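You operate a simulated robot arm through the tools that you are given. There is no shell and no other tool.

Carry out the task below with a simulated robot arm. There is one attempt and no reset: what you move stays moved.

JOB
Put things in order on the top of the chest. At the end: the green lint brush is on the yellow saucer; the folded orange cloth is on the white saucer; the grey wax pad stands where the green lint brush stood; the plant food bottle stands where the grey wax pad stood; whatever was shut is shut again. Leave all else as you found it, and nothing knocked over. Set down upright: green lint brush.
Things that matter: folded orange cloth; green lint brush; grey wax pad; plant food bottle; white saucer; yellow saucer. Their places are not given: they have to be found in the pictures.

The check looks at the end state, three seconds after you hand in, the way a careful person would. Anything else that was tipped, shoved, dropped, spilled or broken makes it a failure. Flat cloth is picked up by pressing the open fingertips on it (5 to 10 N) and closing them slowly along it; thin cloth reads only 2 to 8 mm in the jaws.

ROBOT AND FRAMES
A 6-joint arm with a two-finger parallel gripper, fixed in place. Base frame: the origin is on the floor under the middle of its stand, x ahead of it, y to its left, z up; the work surface is at about z = 0.85. Units: m, rad, N and s.
With the tool pointing down near the work surface it reaches from about 0.36 to 0.76 m from the base axis. Its first joint turns from -1.152 to 1.152 rad. Payload 2.45 kg.
The TCP is the grasp point between the finger pads, 0.024 m short of the fingertips. In the tool frame z runs along the fingers and y along their closing line. Largest opening 0.068 m; finger width 0.017, thickness 0.01; the body of the gripper, 0.04 by 0.07 m, starts 0.041 m behind the TCP.
Orientation is that of the tool frame in the base frame, as a unit quaternion [x, y, z, w]. With the fingers straight down and closing along the base's y, the tool's x points along the base's -x, its y along +y and its z along -z.

CONTROLS
- The arm moves only by the tool servo_tool. Its argument "plan" is a list of rows, each a list of 6 numbers: the shift along the tool's x, y, z in m, then the turn, a rotation vector about the tool's x, y, z in rad. In form: [[x, y, z, wx, wy, wz], ...]. A call has 1 to 20 rows; each row is the pose to reach, as a shift and turn from the pose commanded when the call began, along the tool's axes at that moment. "gripper" is the finger opening in m, from 0 to 0.068, set as the call begins (left out, the last holds). A row lasts 0.2 s, in which the tool goes at most 0.05 m and 0.15 rad; a call with a longer step from one row to the next is refused whole, and so is a gripper value outside its range. A pose out of reach is approached as far as the arm can. The call stops where the force on the tool passes 40 N (or 10 N more than at its start, if that is more) or the arm is blocked; 0.2 s more then pass. Each finger travels about 0.108 m/s and halts on what it meets, pressing with about 37 N; the grip force reading is that of the motor and also rises with nothing between the fingers. The clock runs only during rows and for 0.2 s after the last one: add rows that repeat a pose to give the fingers time. It gives the time, the measured TCP pose, the force on the tool (base axes), the opening and the grip force at its end, in the units of the frame above (readings bear some noise), with the torque about the TCP (base axes, N m) and any sound that the robot's microphone picked up.
- Cameras (640 x 400 px; columns grow to the right, rows downward): "scene" is fixed at [0.1807, 0.4381, 1.4475]; the picture's right is [-0.52, -0.85, 0.00], its down [-0.62, 0.38, -0.69] and it looks along [0.59, -0.36, -0.72] (base axes); focal length 314 px, centre (320, 200). "wrist" rides on the gripper at [0.084, 0.011, -0.075] in the tool frame; the picture's right is [-0.13, 0.99, 0.00], its down [-0.60, -0.08, -0.79] and it looks along [-0.79, -0.10, 0.61] (tool axes); focal length 251 px, centre (320, 200).
- get_image(camera): a new picture of that camera. It takes no simulated time.
- pixel_to_xyz(camera, pixels): for up to 12 pixels [column, row] of the newest picture of that camera ("zoom" is the newest enlarged one), the place [x, y, z] in the base frame of the surface seen there, good to about 0.003 m. It takes no simulated time.
- close_up(camera, box): a new picture of the part [left, top, right, bottom] of that camera's present view, enlarged. It takes no simulated time.
- hand_in(): hands the job in; it is judged then, once.

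Open the gripper and draw the arm clear of the work before you hand the job in, unless the task says otherwise.

The tools are called as a command line: name --pt "numbers of a row" for each row, then --argument value for the rest, lists and objects as JSON in quotes. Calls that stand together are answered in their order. servo_tool: Moves the arm, as the interface text tells. Its arguments: {"type":"object","properties":{"plan":{"type":"array"},"gripper":{"type":"number"}},"required":["plan"]} The other tools are called the same way: get_image (camera) takes a picture; pixel_to_xyz (camera, pixels) gives the place of the surface under pixels of a picture; close_up (camera, box) takes an enlarged picture of a part of a camera's view; hand_in () hands the job in.

At the start:

```text
time: 0.0
ee_pos: [0.4347, -0.0301, 1.1644]
tool_rot: [0.0, 1.0, -0.001, -0.001]
force: [1.2, 0.8, -0.3]
ft_torque: [0.01, -0.02, 0.04]
grip_width: 0.068
gripper_force: 0.2
```

scene: 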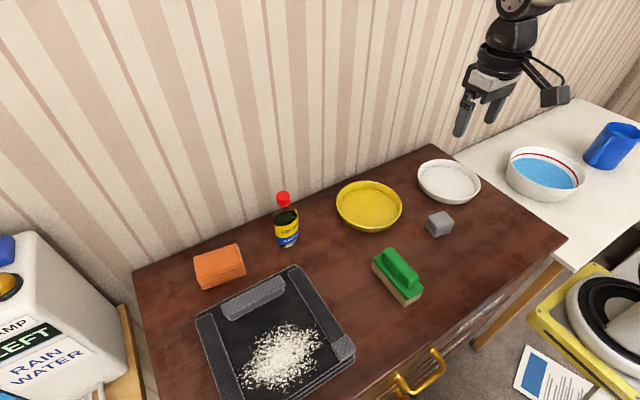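
wrist: 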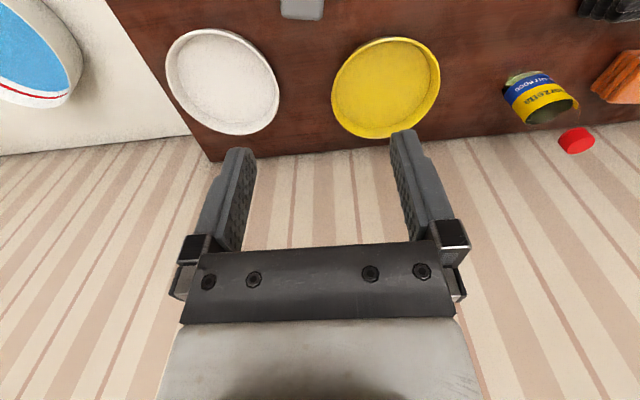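

The first pictures show the brush near scene pixel (398,275), wax pad (440,224), bottle (287,225), cloth (219,266), yellow saucer (369,205) and white saucer (448,180). I take enlarged views and measure places.

close_up --camera "scene" --box '[320, 130, 520, 320]'

close_up --camera "scene" --box '[130, 170, 370, 400]'

get_image --camera "scene"

pixel_to_xyz --camera "scene" --pixels '[[398, 262], [380, 268], [418, 295], [440, 218], [287, 225], [283, 198], [219, 260], [369, 207], [448, 182], [400, 330], [250, 250], [410, 215]]'

```text
2.11 times, centred on (420, 225) of scene
```

zoom: 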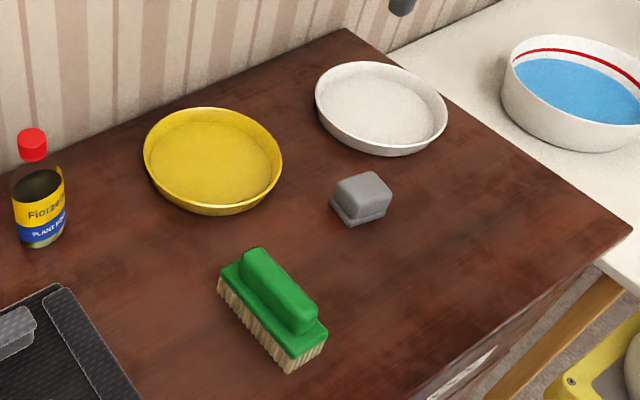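

```text
1.74 times, centred on (250, 285) of scene
```

zoom: 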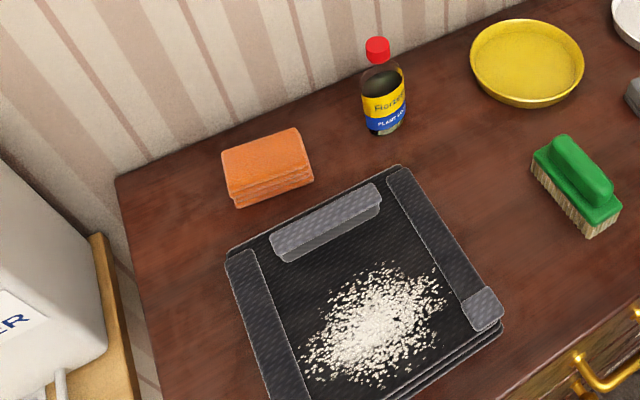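

```text
taken
```

scene: 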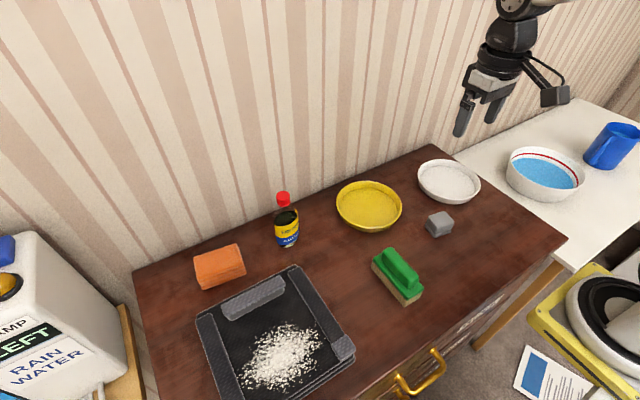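

```text
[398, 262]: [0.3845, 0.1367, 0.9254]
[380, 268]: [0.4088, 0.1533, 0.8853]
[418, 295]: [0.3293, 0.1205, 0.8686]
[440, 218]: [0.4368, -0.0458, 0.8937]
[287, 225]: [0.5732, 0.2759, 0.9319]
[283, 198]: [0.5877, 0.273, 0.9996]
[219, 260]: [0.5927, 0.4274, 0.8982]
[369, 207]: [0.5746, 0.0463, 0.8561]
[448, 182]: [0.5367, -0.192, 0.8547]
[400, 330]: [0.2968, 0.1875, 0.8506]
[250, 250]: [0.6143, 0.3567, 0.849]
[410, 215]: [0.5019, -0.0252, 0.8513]
```

The brush's handle is at about (0.38,0.14) and its top near z 0.925. I enlarge the brush and pad to measure their outlines exactly.

close_up --camera "scene" --box '[360, 240, 440, 310]'

```text
5.71 times, centred on (400, 275) of scene
```

zoom: 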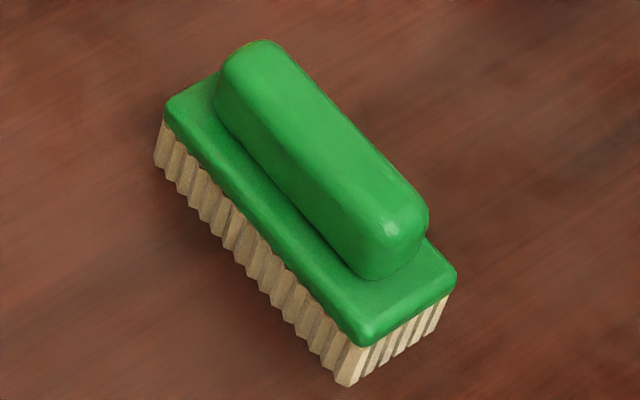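

In the enlarged view the handle runs from (260,50) to (400,240) and the plate corners are (170,110), (360,340), (450,275). I measure these points.

pixel_to_xyz --camera "zoom" --pixels '[[262, 48], [225, 75], [400, 200], [370, 245], [320, 140], [290, 165], [172, 112], [362, 335], [448, 278], [345, 382], [158, 160], [443, 310]]'

close_up --camera "scene" --box '[416, 200, 464, 242]'

```text
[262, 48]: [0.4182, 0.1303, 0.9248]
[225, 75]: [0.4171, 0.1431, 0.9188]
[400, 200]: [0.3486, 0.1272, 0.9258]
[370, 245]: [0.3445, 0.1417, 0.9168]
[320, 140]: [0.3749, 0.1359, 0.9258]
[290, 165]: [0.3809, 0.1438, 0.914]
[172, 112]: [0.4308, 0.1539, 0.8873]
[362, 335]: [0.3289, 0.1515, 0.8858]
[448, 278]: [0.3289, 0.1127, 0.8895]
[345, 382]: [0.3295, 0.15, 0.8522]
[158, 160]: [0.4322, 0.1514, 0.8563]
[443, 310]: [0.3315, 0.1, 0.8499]
```

```text
9.52 times, centred on (440, 221) of scene
```

zoom: 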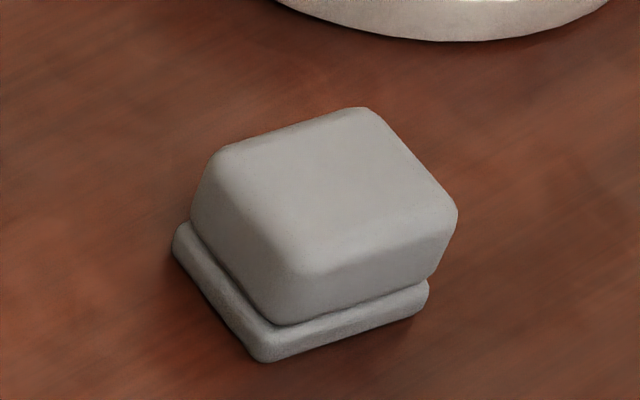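

The brush is aligned with base x, spanning x 0.329–0.432 and y about 0.110–0.153, handle top z 0.926. Now I measure the grey pad's corners in this enlarged view.

pixel_to_xyz --camera "zoom" --pixels '[[365, 112], [225, 155], [295, 268], [450, 210], [325, 190], [180, 235], [265, 350], [422, 300], [200, 210], [280, 310], [440, 255], [268, 358]]'

close_up --camera "scene" --box '[256, 180, 320, 256]'

```text
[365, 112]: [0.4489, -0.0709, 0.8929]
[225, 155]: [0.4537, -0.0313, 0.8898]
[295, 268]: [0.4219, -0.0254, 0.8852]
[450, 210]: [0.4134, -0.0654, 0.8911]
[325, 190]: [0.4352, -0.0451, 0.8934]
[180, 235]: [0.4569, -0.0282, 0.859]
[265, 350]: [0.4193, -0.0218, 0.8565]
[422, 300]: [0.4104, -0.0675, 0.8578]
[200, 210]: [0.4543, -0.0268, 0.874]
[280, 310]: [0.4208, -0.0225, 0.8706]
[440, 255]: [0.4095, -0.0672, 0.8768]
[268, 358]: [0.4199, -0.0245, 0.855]
```

```text
5.26 times, centred on (288, 218) of scene
```

zoom: 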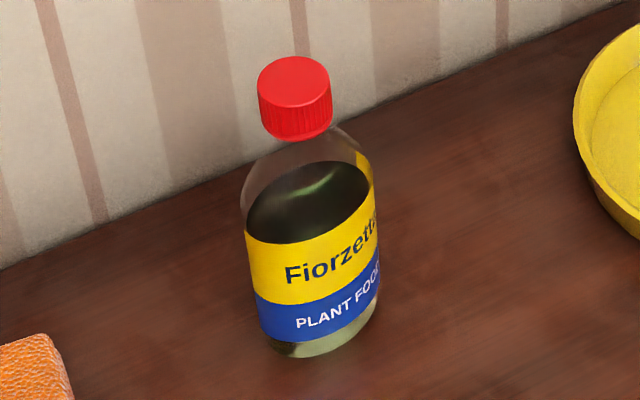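

The pad is about 0.046 × 0.040 m, turned about -0.17 rad, centred near (0.434,-0.047), top z 0.893. Next I measure the bottle in this enlarged view: cap at (295,90), body edges at row 290.

pixel_to_xyz --camera "zoom" --pixels '[[295, 80], [295, 115], [262, 110], [328, 110], [252, 270], [310, 290], [374, 250], [265, 310], [315, 325], [375, 290], [315, 352], [255, 195]]'

close_up --camera "scene" --box '[180, 230, 260, 300]'

```text
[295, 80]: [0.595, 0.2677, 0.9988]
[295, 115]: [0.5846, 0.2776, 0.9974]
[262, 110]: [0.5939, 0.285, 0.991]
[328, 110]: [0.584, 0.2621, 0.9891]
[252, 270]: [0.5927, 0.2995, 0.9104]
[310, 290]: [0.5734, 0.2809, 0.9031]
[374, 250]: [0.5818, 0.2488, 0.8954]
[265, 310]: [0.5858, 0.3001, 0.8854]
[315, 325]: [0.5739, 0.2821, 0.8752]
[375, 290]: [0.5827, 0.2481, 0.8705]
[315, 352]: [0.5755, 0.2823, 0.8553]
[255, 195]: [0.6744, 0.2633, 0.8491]
```

```text
5.71 times, centred on (220, 265) of scene
```

zoom: 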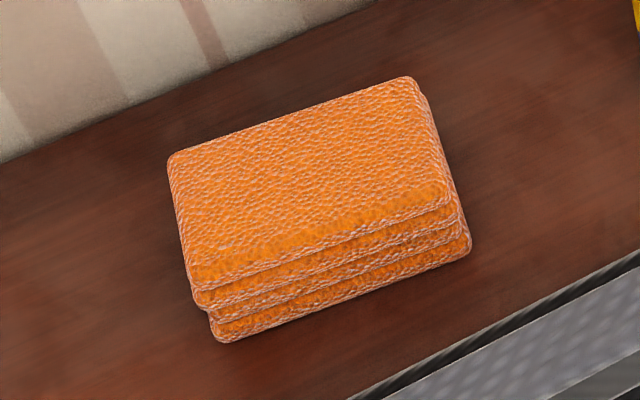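

The bottle is centred near (0.597,0.272), body about 0.052 m wide, cap about 0.026 m with top at z 1.0. Now I measure the cloth's corners in its enlarged view.

pixel_to_xyz --camera "zoom" --pixels '[[175, 160], [408, 82], [445, 195], [200, 280], [310, 185], [225, 338], [465, 250], [455, 225], [205, 300], [425, 100], [345, 300], [225, 325]]'

close_up --camera "scene" --box '[330, 170, 410, 240]'

```text
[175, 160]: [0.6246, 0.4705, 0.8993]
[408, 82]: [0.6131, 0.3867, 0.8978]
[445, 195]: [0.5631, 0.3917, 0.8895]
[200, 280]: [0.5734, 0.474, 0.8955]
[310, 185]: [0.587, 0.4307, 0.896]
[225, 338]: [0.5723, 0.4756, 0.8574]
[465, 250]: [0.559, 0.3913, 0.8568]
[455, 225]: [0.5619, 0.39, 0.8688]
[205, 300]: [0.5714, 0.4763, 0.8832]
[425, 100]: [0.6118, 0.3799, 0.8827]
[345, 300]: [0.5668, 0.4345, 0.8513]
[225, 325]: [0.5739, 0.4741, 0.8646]
```

```text
5.71 times, centred on (370, 205) of scene
```

zoom: 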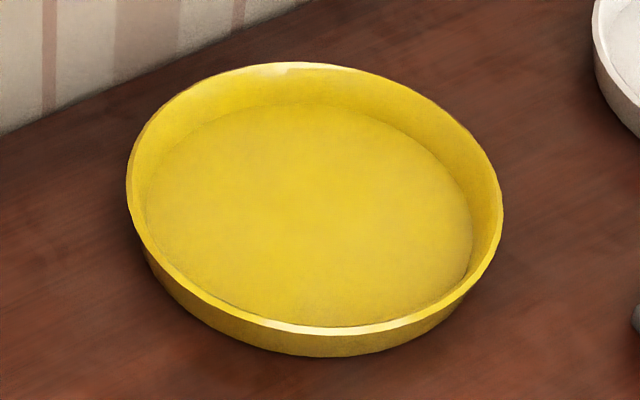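

The cloth is a block about 0.085 × 0.052 × 0.048 m centred near (0.592,0.431), turned about -0.125 rad. Next I measure the yellow saucer's rim and floor from its enlarged view.

pixel_to_xyz --camera "zoom" --pixels '[[300, 66], [130, 185], [325, 328], [499, 200], [165, 120], [460, 120], [200, 290], [440, 300], [310, 210], [150, 200], [465, 230], [315, 108]]'

close_up --camera "scene" --box '[408, 146, 488, 216]'

```text
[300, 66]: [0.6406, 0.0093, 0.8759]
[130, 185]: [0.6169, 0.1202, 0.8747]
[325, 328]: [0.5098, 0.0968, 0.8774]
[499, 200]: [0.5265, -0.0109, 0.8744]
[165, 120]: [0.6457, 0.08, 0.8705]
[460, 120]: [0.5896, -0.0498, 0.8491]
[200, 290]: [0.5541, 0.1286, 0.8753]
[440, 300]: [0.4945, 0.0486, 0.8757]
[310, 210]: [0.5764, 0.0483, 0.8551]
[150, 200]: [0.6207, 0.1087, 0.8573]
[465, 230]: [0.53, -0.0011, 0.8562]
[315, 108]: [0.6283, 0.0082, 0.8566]
```

```text
5.71 times, centred on (448, 181) of scene
```

zoom: 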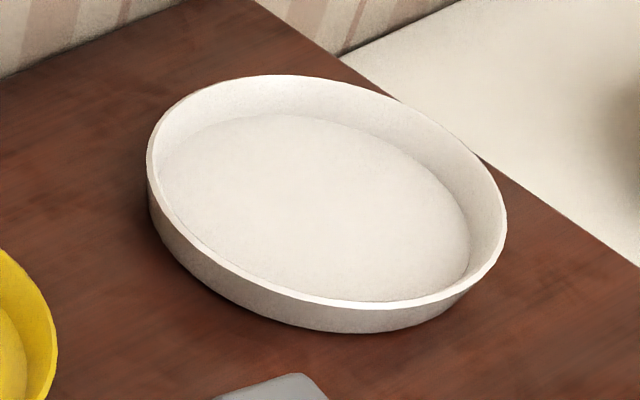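

The yellow saucer is centred near (0.573,0.054), rim radius 0.079, floor z 0.856 and floor radius about 0.07. Now I measure the white saucer in its enlarged view.

pixel_to_xyz --camera "zoom" --pixels '[[285, 79], [150, 170], [345, 302], [503, 215], [180, 110], [450, 135], [220, 265], [470, 275], [320, 200], [165, 190], [465, 235], [290, 117]]'

close_up --camera "scene" --box '[360, 320, 480, 400]'

```text
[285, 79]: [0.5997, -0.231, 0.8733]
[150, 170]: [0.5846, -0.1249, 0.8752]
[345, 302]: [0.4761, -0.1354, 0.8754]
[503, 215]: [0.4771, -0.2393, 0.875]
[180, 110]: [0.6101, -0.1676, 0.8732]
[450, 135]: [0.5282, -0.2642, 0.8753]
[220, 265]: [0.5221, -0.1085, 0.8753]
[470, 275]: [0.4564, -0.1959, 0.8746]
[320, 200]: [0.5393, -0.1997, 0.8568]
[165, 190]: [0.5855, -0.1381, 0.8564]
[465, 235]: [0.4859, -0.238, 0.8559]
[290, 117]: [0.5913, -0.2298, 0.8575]
```

```text
5.00 times, centred on (420, 360) of scene
```

zoom: 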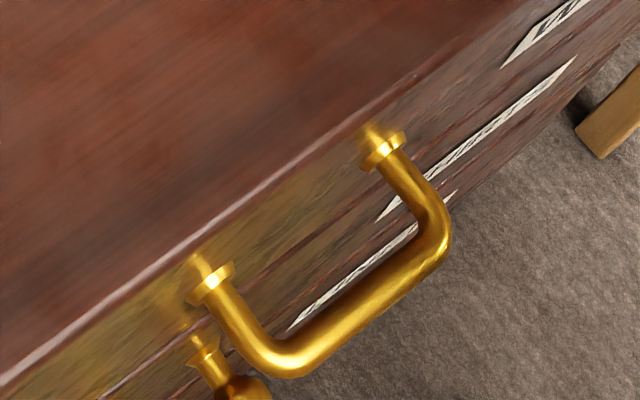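

The white saucer is centred near (0.534,-0.186), so every object has been located and nothing needs opening. I move above the brush at (0.380,0.1315), stopping at z about 1.00 to check alignment.

servo_tool --pt "0.008 0.024 0.0 0 0 0" --pt "0.016 0.05 0.01 0 0 0" --pt "0.026 0.08 0.03 0 0 0" --pt "0.036 0.11 0.06 0 0 0" --pt "0.046 0.14 0.1 0 0 0" --pt "0.0547 0.1616 0.14 0 0 0" --pt "0.0547 0.1616 0.1644 0 0 0" --pt "0.0547 0.1616 0.1644 0 0 0" --gripper 0.068

get_image --camera "scene"

get_image --camera "wrist"

```text
refused: row 5 steps farther than a row can; nothing moved
```

```text
taken
```

scene: 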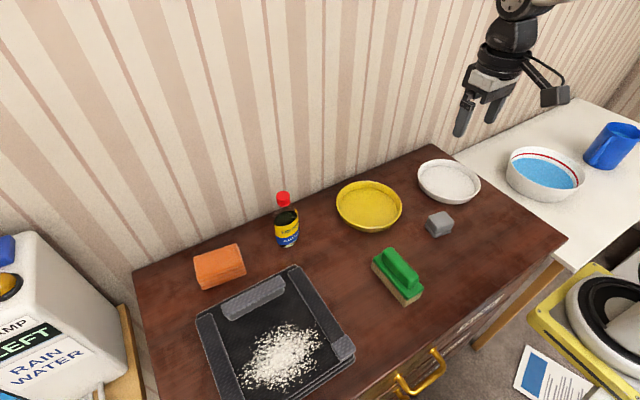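

```text
taken
```

wrist: 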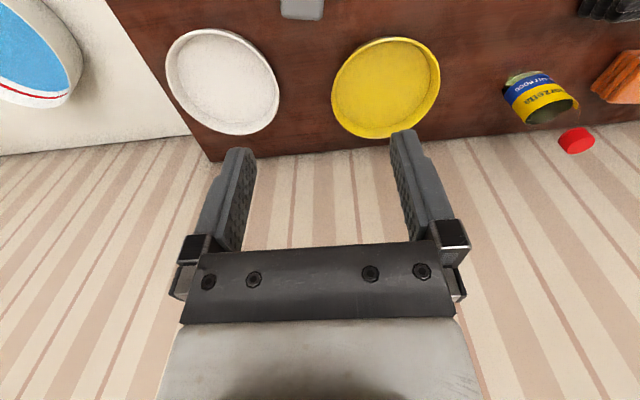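

The plan was refused for one step over 0.05 m, and the pictures are unchanged with the brush still at (398,275). I resend with even steps of about 0.024 m.

servo_tool --pt "0.0055 0.0162 0.0164 0 0 0" --pt "0.0109 0.0323 0.0329 0 0 0" --pt "0.0164 0.0485 0.0493 0 0 0" --pt "0.0219 0.0646 0.0658 0 0 0" --pt "0.0274 0.0808 0.0822 0 0 0" --pt "0.0328 0.097 0.0986 0 0 0" --pt "0.0383 0.1131 0.1151 0 0 0" --pt "0.0438 0.1293 0.1315 0 0 0" --pt "0.0492 0.1454 0.148 0 0 0" --pt "0.0547 0.1616 0.1644 0 0 0" --pt "0.0547 0.1616 0.1644 0 0 0" --gripper 0.068

get_image --camera "scene"

get_image --camera "wrist"

```text
time: 2.4
ee_pos: [0.38, 0.1317, 0.9988]
tool_rot: [0.0, 1.0, 0.0, 0.0]
force: [0.5, -0.2, 0.2]
ft_torque: [0.0, -0.01, 0.0]
grip_width: 0.0682
gripper_force: 0.1
```

```text
taken
```

scene: 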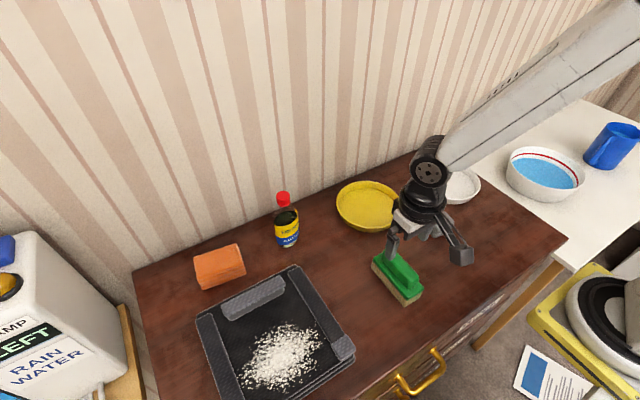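

```text
taken
```

wrist: 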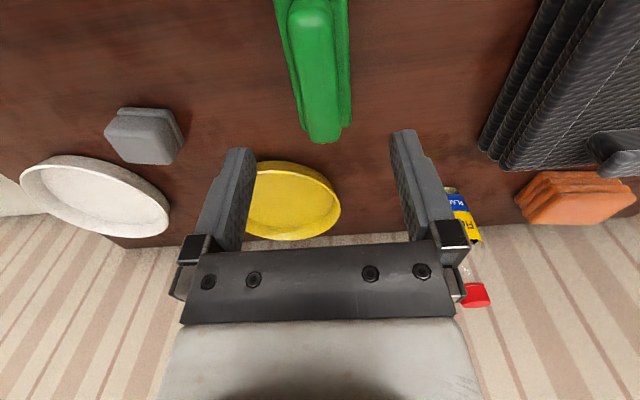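

The tool is over the brush, whose handle appears at wrist pixels (290–340, 0–140). I measure the handle's edges from this view to centre the grasp.

pixel_to_xyz --camera "wrist" --pixels '[[292, 40], [333, 40], [312, 40], [305, 120], [338, 120], [322, 130], [278, 20], [349, 20], [349, 80], [285, 60], [145, 140], [322, 80]]'

```text
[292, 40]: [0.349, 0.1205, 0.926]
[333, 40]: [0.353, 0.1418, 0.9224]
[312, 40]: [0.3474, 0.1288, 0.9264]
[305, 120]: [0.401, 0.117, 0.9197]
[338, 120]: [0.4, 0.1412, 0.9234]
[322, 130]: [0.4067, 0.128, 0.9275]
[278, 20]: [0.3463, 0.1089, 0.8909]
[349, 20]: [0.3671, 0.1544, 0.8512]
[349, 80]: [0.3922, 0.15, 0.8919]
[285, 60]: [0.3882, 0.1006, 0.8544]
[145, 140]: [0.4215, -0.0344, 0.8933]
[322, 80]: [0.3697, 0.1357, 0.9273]
```

The handle spans y 0.118–0.144 and the plate top is at z 0.891, so the tool is well centred. I descend 0.079 m to z 0.920 with tips just above the plate, still open.

servo_tool --pt "0 0 0.02 0 0 0" --pt "0 0 0.04 0 0 0" --pt "0 0 0.055 0 0 0" --pt "0 0 0.068 0 0 0" --pt "0 0 0.079 0 0 0" --pt "0 0 0.079 0 0 0" --gripper 0.068

get_image --camera "wrist"

close_up --camera "scene" --box '[350, 200, 480, 320]'

```text
time: 3.8
ee_pos: [0.3805, 0.1322, 0.9198]
tool_rot: [0.0, 1.0, 0.0, 0.0]
force: [-0.4, -0.1, -0.6]
ft_torque: [-0.01, -0.02, 0.0]
grip_width: 0.0679
gripper_force: 0.0
```

```text
taken
```

wrist: 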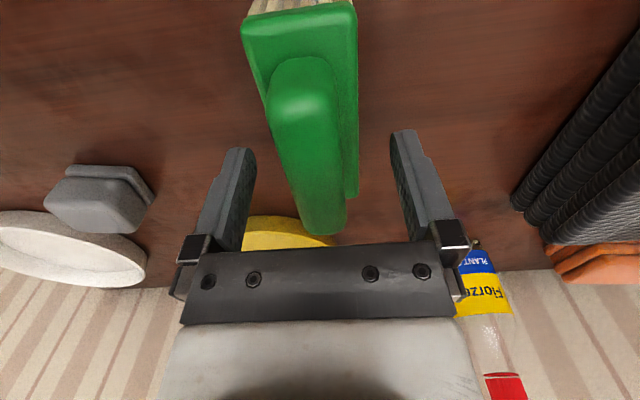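

```text
3.33 times, centred on (415, 260) of scene
```

zoom: 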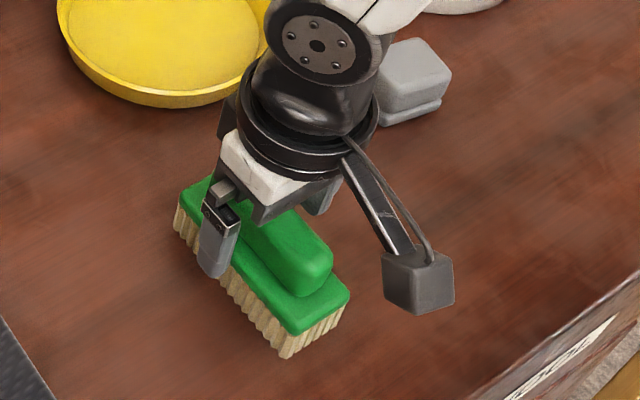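

The fingers straddle the handle with clearance on both sides and no contact force. I close the fingers and hold for a second.

servo_tool --pt "0 0 0 0 0 0" --pt "0 0 0 0 0 0" --pt "0 0 0 0 0 0" --pt "0 0 0 0 0 0" --pt "0 0 0 0 0 0" --gripper 0.01

```text
time: 5.0
ee_pos: [0.3804, 0.1325, 0.9191]
tool_rot: [0.0, 1.0, 0.0, 0.0]
force: [0.1, 0.3, -0.6]
ft_torque: [0.01, -0.01, 0.01]
grip_width: 0.0256
gripper_force: 36.7
```

The grip reads 0.0256 m at 36.7 N, so the handle is held. I lift straight up 0.10 m and check.

servo_tool --pt "0 0 -0.008 0 0 0" --pt "0 0 -0.025 0 0 0" --pt "0 0 -0.045 0 0 0" --pt "0 0 -0.065 0 0 0" --pt "0 0 -0.085 0 0 0" --pt "0 0 -0.1 0 0 0" --pt "0 0 -0.1 0 0 0"

get_image --camera "wrist"

get_image --camera "scene"

```text
time: 6.6
ee_pos: [0.3794, 0.1326, 1.0201]
tool_rot: [0.0, 1.0, 0.0, 0.001]
force: [-0.3, 0.2, -1.8]
ft_torque: [0.0, 0.05, -0.01]
grip_width: 0.0254
gripper_force: 37.3
```

```text
taken
```

wrist: 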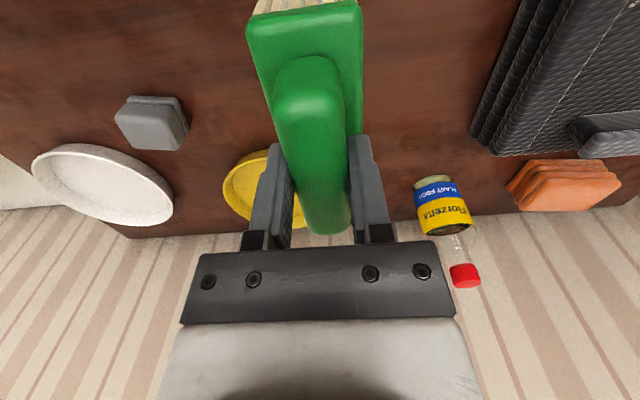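

```text
taken
```

scene: 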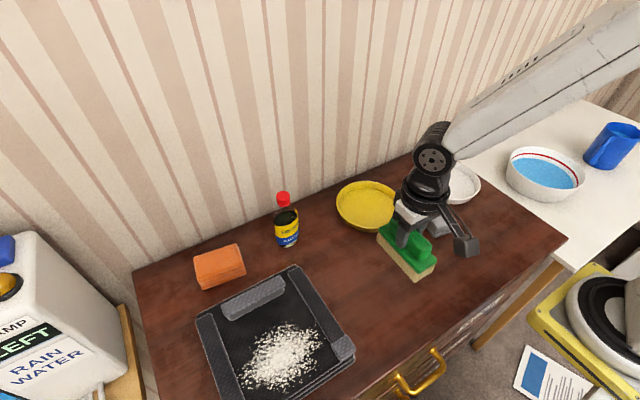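

The brush hangs level in the jaws, bristles down. I carry it level to above the yellow saucer's centre (0.573,0.054).

servo_tool --pt "-0.01 -0.004 -0.005 0 0 0" --pt "-0.03 -0.012 -0.01 0 0 0" --pt "-0.052 -0.021 -0.01 0 0 0" --pt "-0.075 -0.03 -0.01 0 0 0" --pt "-0.098 -0.0395 -0.01 0 0 0" --pt "-0.121 -0.049 -0.01 0 0 0" --pt "-0.144 -0.058 -0.01 0 0 0" --pt "-0.167 -0.067 -0.01 0 0 0" --pt "-0.183 -0.074 -0.005 0 0 0" --pt "-0.1936 -0.078 0 0 0 0" --pt "-0.1936 -0.078 0 0 0 0"

get_image --camera "wrist"

get_image --camera "scene"

```text
time: 9.0
ee_pos: [0.5741, 0.0535, 1.0203]
tool_rot: [0.0, 1.0, 0.0, 0.0]
force: [0.1, -0.7, -0.8]
ft_torque: [-0.03, 0.01, -0.02]
grip_width: 0.0256
gripper_force: 36.8
```

```text
taken
```

wrist: 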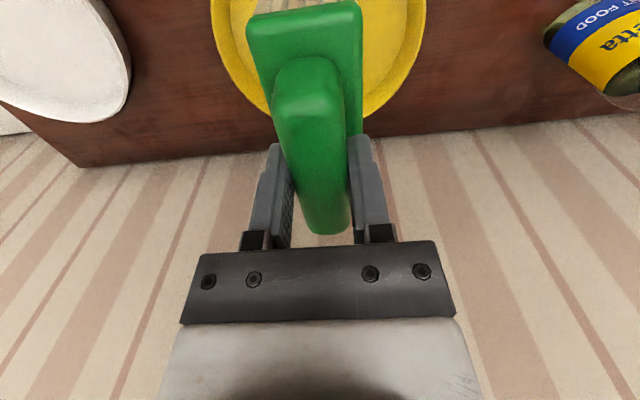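

```text
taken
```

scene: 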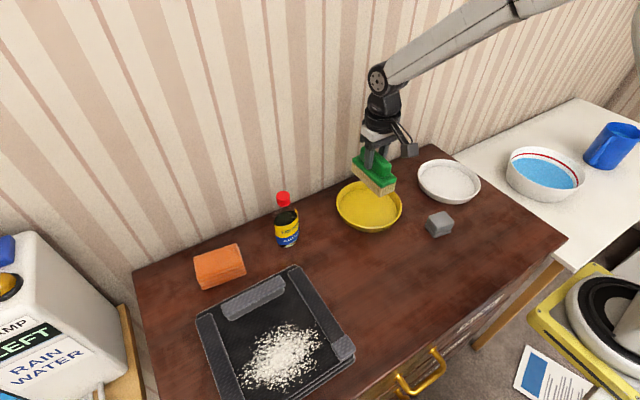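

The brush is over the saucer at (0.574,0.0535). I lower it 0.085 m, leaving about 1 cm to the saucer floor.

servo_tool --pt "0 0 0.015 0 0 0" --pt "0 0 0.035 0 0 0" --pt "0 0 0.055 0 0 0" --pt "0 0 0.072 0 0 0" --pt "0 0 0.084 0 0 0" --pt "0 0 0.084 0 0 0"

close_up --camera "scene" --box '[310, 120, 440, 240]'

get_image --camera "wrist"

```text
time: 10.4
ee_pos: [0.5743, 0.0531, 0.9366]
tool_rot: [0.0, 1.0, 0.0, 0.0]
force: [0.7, -0.4, -0.1]
ft_torque: [0.01, -0.04, 0.0]
grip_width: 0.0254
gripper_force: 37.3
```

```text
3.33 times, centred on (375, 180) of scene
```

zoom: 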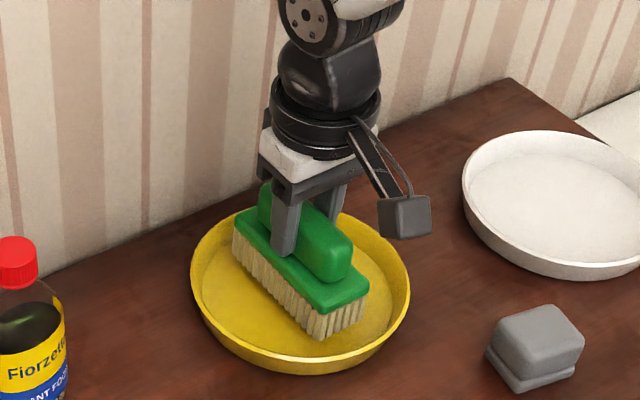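

```text
taken
```

wrist: 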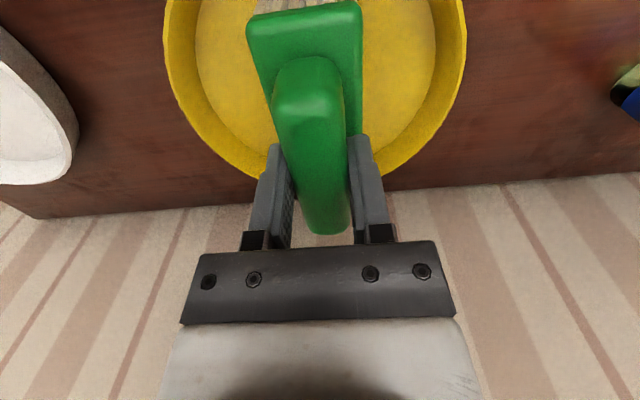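

The brush is inside the rim all round, about 1 cm above the floor. I lower slowly by 0.010 m and read the force.

servo_tool --pt "0 0 0.002 0 0 0" --pt "0 0 0.004 0 0 0" --pt "0 0 0.006 0 0 0" --pt "0 0 0.008 0 0 0" --pt "0 0 0.01 0 0 0" --pt "0 0 0.01 0 0 0"

```text
time: 11.8
ee_pos: [0.5737, 0.0536, 0.9258]
tool_rot: [0.0, 1.0, 0.0, 0.0]
force: [-0.6, 0.1, -2.0]
ft_torque: [0.03, 0.0, -0.03]
grip_width: 0.0254
gripper_force: 37.2
```

The force still shows only the brush's weight, so I go down another 3 mm in 1 mm steps.

servo_tool --pt "0 0 0.001 0 0 0" --pt "0 0 0.002 0 0 0" --pt "0 0 0.002 0 0 0"

```text
time: 12.6
ee_pos: [0.5735, 0.0536, 0.9255]
tool_rot: [0.0, 1.0, 0.0, 0.001]
force: [-3.7, 0.4, 18.8]
ft_torque: [-0.02, 0.71, -0.02]
grip_width: 0.0251
gripper_force: 37.2
```

The bristles are on the saucer floor with 18.8 N. I ease up 1.5 mm to relax the press before opening.

servo_tool --pt "0 0 -0.0007 0 0 0" --pt "0 0 -0.0014 0 0 0" --pt "0 0 -0.0014 0 0 0"

```text
time: 13.4
ee_pos: [0.5738, 0.054, 0.9244]
tool_rot: [0.0, 1.0, 0.0, 0.001]
force: [1.8, 2.1, 7.6]
ft_torque: [0.12, -0.05, -0.03]
grip_width: 0.0252
gripper_force: 36.6
```

The press has dropped to about 7 N, so I open the fingers in place.

servo_tool --pt "0 0 0 0 0 0" --pt "0 0 0 0 0 0" --pt "0 0 0 0 0 0" --pt "0 0 -0.01 0 0 0" --pt "0 0 -0.03 0 0 0" --pt "0 0 -0.055 0 0 0" --pt "0 0 -0.08 0 0 0" --pt "0 0 -0.1 0 0 0" --pt "0 0 -0.1 0 0 0" --gripper 0.06

get_image --camera "scene"

get_image --camera "wrist"

```text
time: 15.4
ee_pos: [0.5735, 0.0533, 1.025]
tool_rot: [0.001, 1.0, 0.001, 0.0]
force: [-0.1, 0.2, -0.5]
ft_torque: [-0.01, -0.01, -0.04]
grip_width: 0.0601
gripper_force: 0.0
```

```text
taken
```

scene: 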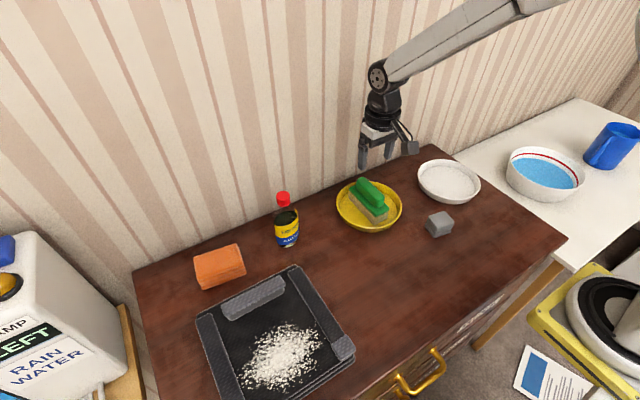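

```text
taken
```

wrist: 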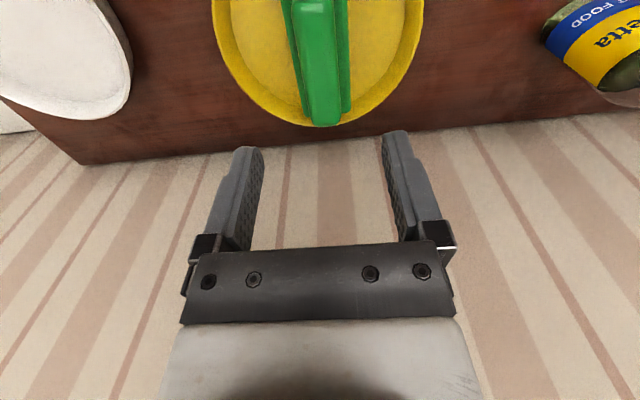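

The brush stands upright in the yellow saucer at scene (369,200). I now move above the grey pad at (0.434,-0.048), z 0.985, turning +0.185 rad about tool z to match its sides.

servo_tool --pt "0.01 -0.007 0 0 0 0.015" --pt "0.03 -0.0215 0 0 0 0.04" --pt "0.05 -0.036 0 0 0 0.065" --pt "0.07 -0.0505 0 0 0 0.09" --pt "0.09 -0.065 0.01 0 0 0.115" --pt "0.11 -0.079 0.02 0 0 0.145" --pt "0.128 -0.092 0.03 0 0 0.17" --pt "0.1395 -0.1013 0.04 0 0 0.185" --pt "0.1395 -0.1013 0.04 0 0 0.185" --gripper 0.068

get_image --camera "wrist"

get_image --camera "scene"

```text
time: 17.4
ee_pos: [0.4339, -0.0473, 0.9849]
tool_rot: [0.092, 0.996, 0.001, 0.0]
force: [-0.2, -0.6, -0.2]
ft_torque: [-0.01, 0.01, 0.03]
grip_width: 0.0676
gripper_force: 0.0
```

```text
taken
```

wrist: 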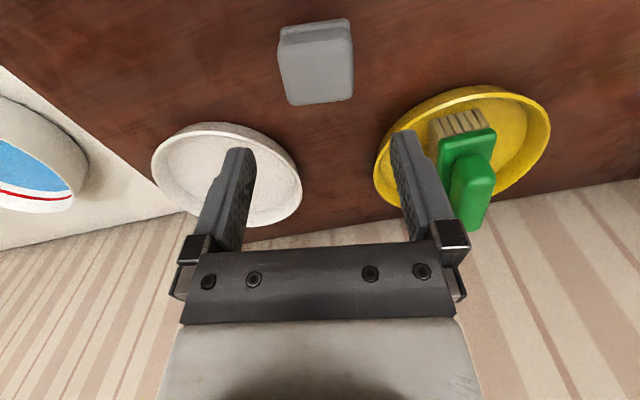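

```text
taken
```

scene: 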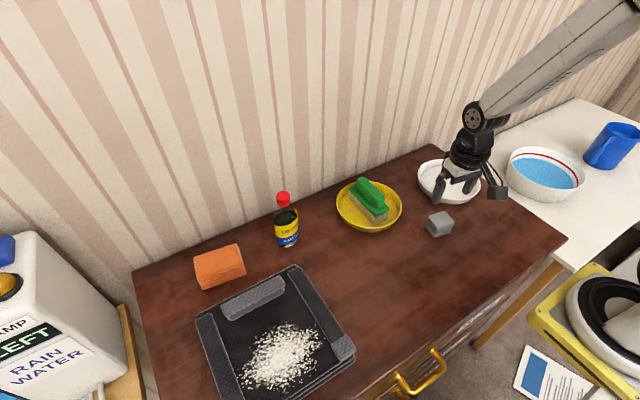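

The pad shows at wrist pixels (278–354, 20–105), between the finger lines. I measure its edges from here.

pixel_to_xyz --camera "wrist" --pixels '[[285, 45], [347, 38], [350, 92], [293, 100], [316, 70], [282, 60], [352, 70], [281, 30], [346, 22], [318, 100]]'

close_up --camera "wrist" --box '[260, 5, 370, 115]'

```text
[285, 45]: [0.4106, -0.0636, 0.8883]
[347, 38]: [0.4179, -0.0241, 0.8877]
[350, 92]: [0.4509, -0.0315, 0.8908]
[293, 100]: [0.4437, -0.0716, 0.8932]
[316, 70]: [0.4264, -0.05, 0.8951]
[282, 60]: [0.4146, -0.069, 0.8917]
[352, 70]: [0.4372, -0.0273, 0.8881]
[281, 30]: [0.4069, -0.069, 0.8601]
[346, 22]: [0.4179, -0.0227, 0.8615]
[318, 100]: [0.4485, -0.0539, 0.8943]
```

```text
3.64 times, centred on (315, 60) of wrist
```

zoom: 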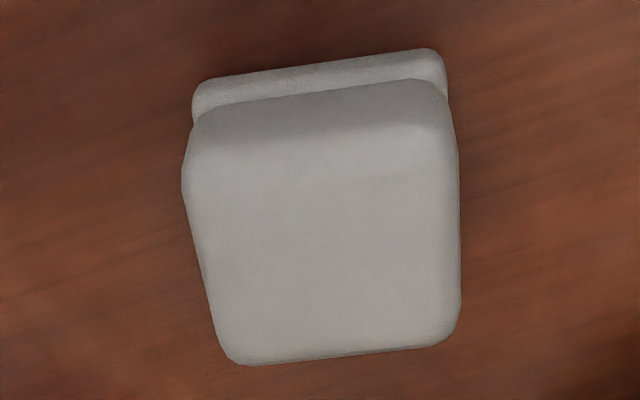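

The pad centre is about (0.433,-0.048) and its sides match the tool's turn. I descend 0.096 m to z 0.889 with open fingers.

servo_tool --pt "0 0 0.02 0 0 0" --pt "0 0 0.045 0 0 0" --pt "0 0 0.065 0 0 0" --pt "0 0 0.083 0 0 0" --pt "0 0 0.096 0 0 0" --pt "0 0 0.096 0 0 0"

get_image --camera "wrist"

close_up --camera "scene" --box '[390, 150, 510, 260]'

```text
time: 18.8
ee_pos: [0.4352, -0.0483, 0.8883]
tool_rot: [0.092, 0.996, 0.0, 0.0]
force: [-0.6, 0.7, 0.3]
ft_torque: [0.04, -0.01, 0.0]
grip_width: 0.0678
gripper_force: 0.0
```

```text
taken
```

wrist: 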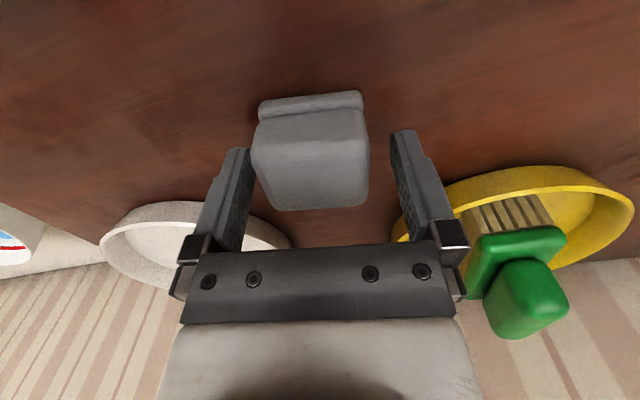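

```text
3.64 times, centred on (450, 205) of scene
```

zoom: 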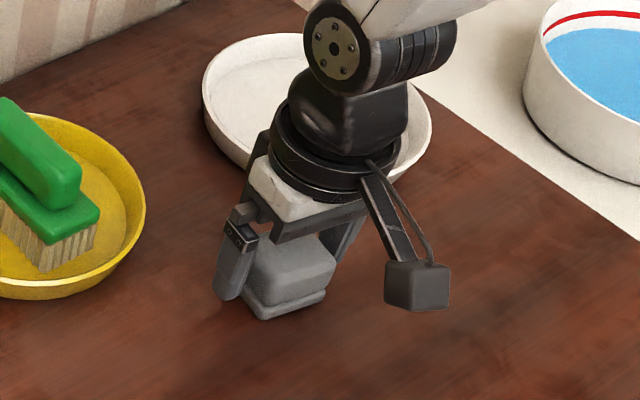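

The pad sits between the fingers, a little nearer the left one. I check its left and right faces in this picture before closing.

pixel_to_xyz --camera "wrist" --pixels '[[262, 150], [364, 150], [314, 160], [262, 120], [362, 115], [275, 200], [360, 200], [245, 160], [397, 155]]'

```text
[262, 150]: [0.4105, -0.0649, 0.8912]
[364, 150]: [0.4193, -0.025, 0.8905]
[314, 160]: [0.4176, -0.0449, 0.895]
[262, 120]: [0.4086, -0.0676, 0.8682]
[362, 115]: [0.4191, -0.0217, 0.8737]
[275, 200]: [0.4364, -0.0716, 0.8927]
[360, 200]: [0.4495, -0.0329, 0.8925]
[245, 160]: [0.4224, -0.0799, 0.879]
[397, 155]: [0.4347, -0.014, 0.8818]
```

The faces are centred on the tool within a millimetre. I close the fingers and hold.

servo_tool --pt "0 0 0 0 0 0" --pt "0 0 0 0 0 0" --pt "0 0 0 0 0 0" --pt "0 0 0 0 0 0" --gripper 0.03

```text
time: 19.8
ee_pos: [0.4334, -0.0478, 0.8884]
tool_rot: [0.092, 0.996, 0.0, 0.0]
force: [-0.1, -0.1, -0.1]
ft_torque: [0.04, -0.01, -0.02]
grip_width: 0.0492
gripper_force: 37.4
```

The grip reads 0.0492 m at 37 N, so the pad is held. I lift 0.08 m and carry it to above the brush's old place (0.380,0.1315).

servo_tool --pt "0 0 -0.01 0 0 0" --pt "0 0 -0.03 0 0 0" --pt "0 0 -0.055 0 0 0" --pt "0 0 -0.08 0 0 0" --pt "0.0085 0.0166 -0.08 0 0 0" --pt "0.0188 0.0366 -0.08 0 0 0" --pt "0.0291 0.0566 -0.08 0 0 0" --pt "0.0393 0.0766 -0.08 0 0 0" --pt "0.0496 0.0965 -0.08 0 0 0" --pt "0.0598 0.1165 -0.08 0 0 0" --pt "0.0701 0.1365 -0.08 0 0 0" --pt "0.0795 0.1547 -0.08 0 0 0" --pt "0.0855 0.1664 -0.08 0 0 0" --pt "0.0855 0.1664 -0.08 0 0 0"

get_image --camera "scene"

get_image --camera "wrist"

```text
time: 22.8
ee_pos: [0.3812, 0.1321, 0.97]
tool_rot: [0.092, 0.996, 0.0, 0.0]
force: [-1.1, 0.2, -0.4]
ft_torque: [0.01, 0.0, -0.02]
grip_width: 0.0491
gripper_force: 36.5
```

```text
taken
```

scene: 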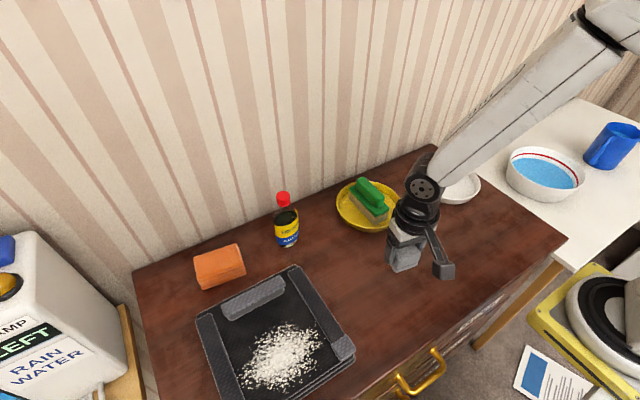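

```text
taken
```

wrist: 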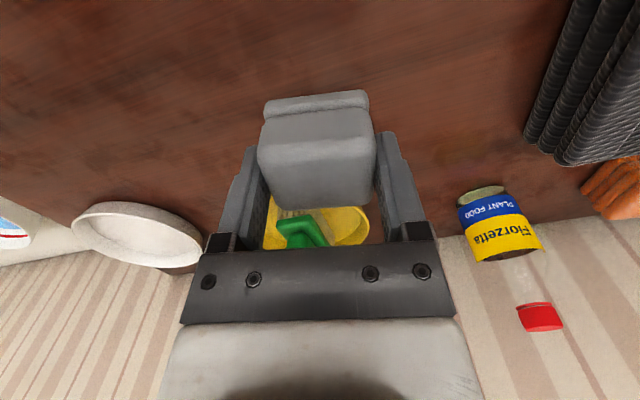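

The pad is held square above the brush's old spot at (0.381,0.132). I lower it 0.077 m, then creep down to near contact.

servo_tool --pt "0 0 0.015 0 0 0" --pt "0 0 0.035 0 0 0" --pt "0 0 0.055 0 0 0" --pt "0 0 0.068 0 0 0" --pt "0 0 0.074 0 0 0" --pt "0 0 0.077 0 0 0" --pt "0 0 0.0785 0 0 0" --pt "0 0 0.0785 0 0 0"

```text
time: 24.6
ee_pos: [0.3812, 0.1307, 0.8916]
tool_rot: [0.092, 0.996, 0.0, -0.001]
force: [-0.4, -0.7, -0.4]
ft_torque: [-0.01, -0.03, -0.01]
grip_width: 0.0493
gripper_force: 36.8
```

No contact yet at z 0.8916. I go down in 1 mm steps by 2 mm.

servo_tool --pt "0 0 0.001 0 0 0" --pt "0 0 0.002 0 0 0" --pt "0 0 0.002 0 0 0"

```text
time: 25.4
ee_pos: [0.3798, 0.1307, 0.8883]
tool_rot: [0.092, 0.996, 0.0, 0.0]
force: [-0.5, 0.8, -0.6]
ft_torque: [0.0, -0.01, -0.02]
grip_width: 0.0492
gripper_force: 37.0
```

The force is still under 1 N, so another 1.5 mm down gently.

servo_tool --pt "0 0 0.0008 0 0 0" --pt "0 0 0.0015 0 0 0" --pt "0 0 0.0015 0 0 0"

close_up --camera "scene" --box '[340, 200, 480, 320]'

```text
time: 26.3
ee_pos: [0.381, 0.133, 0.8871]
tool_rot: [0.093, 0.996, 0.0, 0.002]
force: [-3.8, -0.8, 12.0]
ft_torque: [-0.05, 0.18, 0.01]
grip_width: 0.0492
gripper_force: 37.2
stopped in row 3: the force on the tool passed its limit at 41 N (the readings are from after the stop); the commanded pose is now the measured one
```

```text
3.33 times, centred on (410, 260) of scene
```

zoom: 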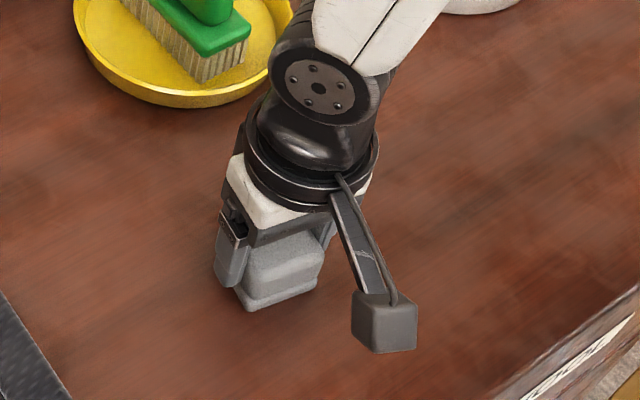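

The pad is on the table (contact stopped the move, now 12 N). I ease up 0.5 mm, open the fingers, then rise 0.10 m.

servo_tool --pt "0 0 -0.0005 0 0 0" --pt "0 0 -0.0005 0 0 0"

servo_tool --pt "0 0 0 0 0 0" --pt "0 0 0 0 0 0" --pt "0 0 0 0 0 0" --pt "0 0 -0.01 0 0 0" --pt "0 0 -0.03 0 0 0" --pt "0 0 -0.055 0 0 0" --pt "0 0 -0.08 0 0 0" --pt "0 0 -0.1 0 0 0" --pt "0 0 -0.1 0 0 0" --gripper 0.068

get_image --camera "scene"

get_image --camera "wrist"

```text
time: 26.9
ee_pos: [0.3816, 0.1322, 0.8886]
tool_rot: [0.093, 0.996, 0.001, 0.001]
force: [-1.2, 0.9, 1.2]
ft_torque: [-0.01, 0.05, 0.0]
grip_width: 0.0493
gripper_force: 37.0
```

```text
time: 28.9
ee_pos: [0.3811, 0.1311, 0.9889]
tool_rot: [0.093, 0.996, -0.001, 0.001]
force: [0.9, -0.4, -1.2]
ft_torque: [-0.03, 0.02, -0.03]
grip_width: 0.068
gripper_force: 0.0
```

```text
taken
```

scene: 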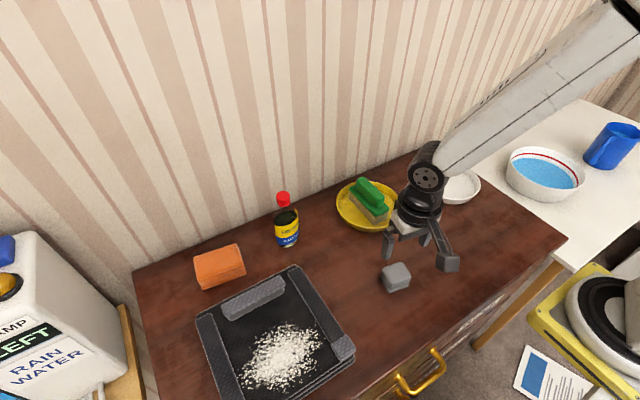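

```text
taken
```

wrist: 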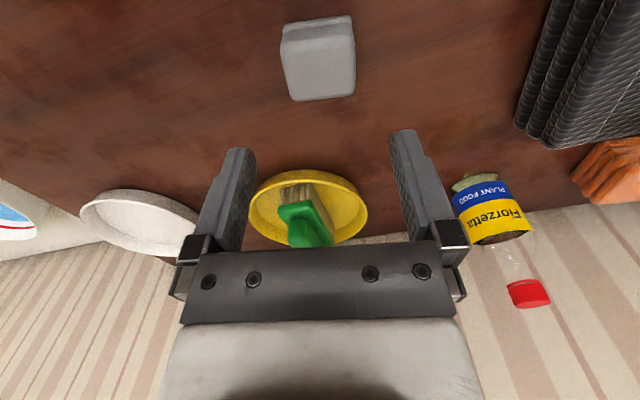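

The pad stands at the brush's old place, scene (396,277). Next is the bottle, so I enlarge it and measure the cap's edges, plus the wall's position.

close_up --camera "scene" --box '[264, 184, 304, 220]'

pixel_to_xyz --camera "scene" --pixels '[[300, 170], [250, 190], [350, 150], [150, 230], [200, 150]]'

```text
11.11 times, centred on (284, 202) of scene
```

zoom: 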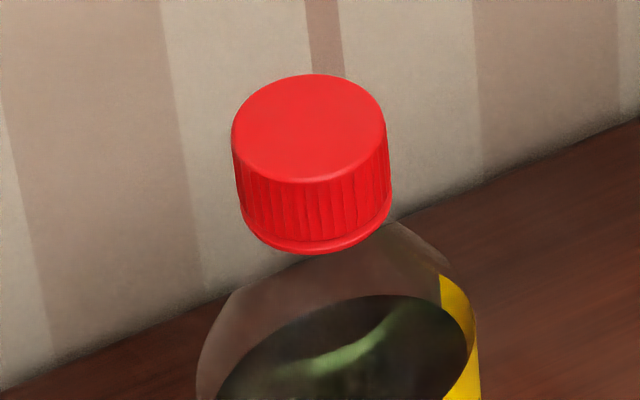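

```text
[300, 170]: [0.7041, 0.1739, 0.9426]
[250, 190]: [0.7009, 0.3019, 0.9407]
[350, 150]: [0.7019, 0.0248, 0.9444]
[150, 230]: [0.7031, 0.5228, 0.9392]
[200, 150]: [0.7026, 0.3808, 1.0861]
```

The wall is at x about 0.703, and the cap fills (232–392, 75–254) of the enlarged view. I measure the cap's rim and foot.

pixel_to_xyz --camera "zoom" --pixels '[[310, 80], [240, 135], [305, 175], [380, 130], [310, 130], [305, 240], [248, 210], [385, 200], [330, 235], [270, 95], [360, 95], [350, 165]]'

```text
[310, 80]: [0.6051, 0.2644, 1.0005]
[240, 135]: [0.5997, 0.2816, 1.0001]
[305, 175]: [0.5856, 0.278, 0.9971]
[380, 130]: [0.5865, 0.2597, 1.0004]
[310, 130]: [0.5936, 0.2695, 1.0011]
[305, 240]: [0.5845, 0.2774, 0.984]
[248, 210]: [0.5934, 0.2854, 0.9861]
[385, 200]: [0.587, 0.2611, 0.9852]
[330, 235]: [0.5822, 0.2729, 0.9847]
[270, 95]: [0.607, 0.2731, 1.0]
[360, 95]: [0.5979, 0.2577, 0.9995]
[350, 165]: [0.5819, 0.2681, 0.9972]
```

The cap is centred at (0.5945,0.271), z 0.982–1.0005, about 0.026 m wide. I rise to z 1.10, turn back to square, and go over the bottle.

servo_tool --pt "0 0 -0.02 0 0 0" --pt "0 0 -0.05 0 0 0" --pt "0 0 -0.08 0 0 0" --pt "-0.01 0.0096 -0.105 0 0 -0.01" --pt "-0.026 0.025 -0.111 0 0 -0.025" --pt "-0.044 0.0423 -0.111 0 0 -0.045" --pt "-0.062 0.0596 -0.111 0 0 -0.065" --pt "-0.08 0.0769 -0.111 0 0 -0.085" --pt "-0.098 0.0942 -0.111 0 0 -0.105" --pt "-0.116 0.1115 -0.111 0 0 -0.125" --pt "-0.134 0.1288 -0.111 0 0 -0.145" --pt "-0.152 0.1461 -0.111 0 0 -0.165" --pt "-0.17 0.1634 -0.111 0 0 -0.18" --pt "-0.1841 0.1769 -0.111 0 0 -0.185" --pt "-0.1841 0.1769 -0.111 0 0 -0.185" --gripper 0.068

get_image --camera "wrist"

get_image --camera "scene"

```text
time: 32.1
ee_pos: [0.5939, 0.2722, 1.1]
tool_rot: [0.0, 1.0, 0.0, 0.002]
force: [0.6, -0.6, -0.9]
ft_torque: [-0.03, 0.03, -0.01]
grip_width: 0.0681
gripper_force: 0.0
```

```text
taken
```

wrist: 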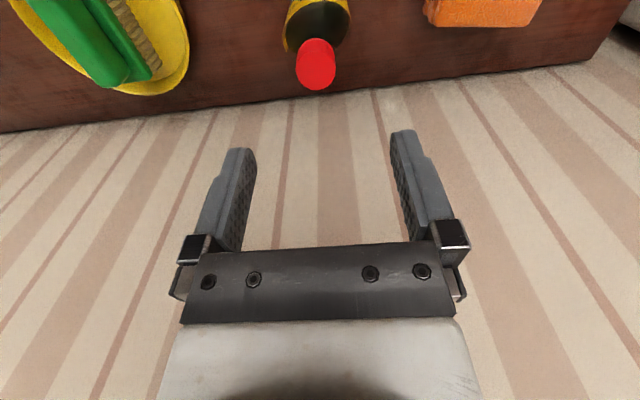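

```text
taken
```

scene: 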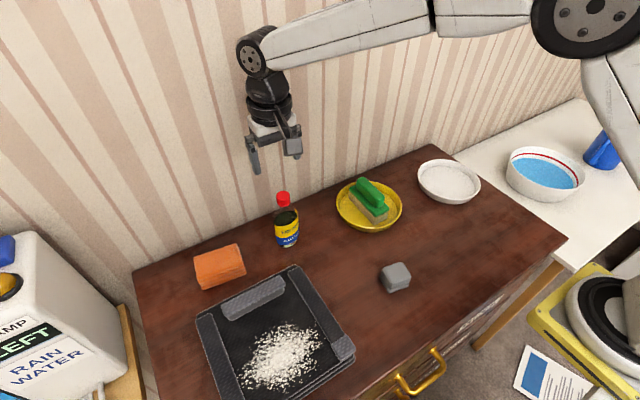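

The cap shows at wrist pixel (315,63), midway between the fingers. I measure it from here to confirm the centre.

pixel_to_xyz --camera "wrist" --pixels '[[315, 62], [300, 62], [331, 62], [315, 42], [316, 85], [300, 80], [331, 80], [300, 20], [340, 15]]'

```text
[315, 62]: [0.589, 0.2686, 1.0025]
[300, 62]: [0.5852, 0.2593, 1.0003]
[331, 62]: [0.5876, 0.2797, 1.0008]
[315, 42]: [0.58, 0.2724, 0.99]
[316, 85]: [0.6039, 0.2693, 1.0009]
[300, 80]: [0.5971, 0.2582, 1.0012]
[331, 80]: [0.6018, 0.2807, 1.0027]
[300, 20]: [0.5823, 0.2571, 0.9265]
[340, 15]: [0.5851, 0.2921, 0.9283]
```

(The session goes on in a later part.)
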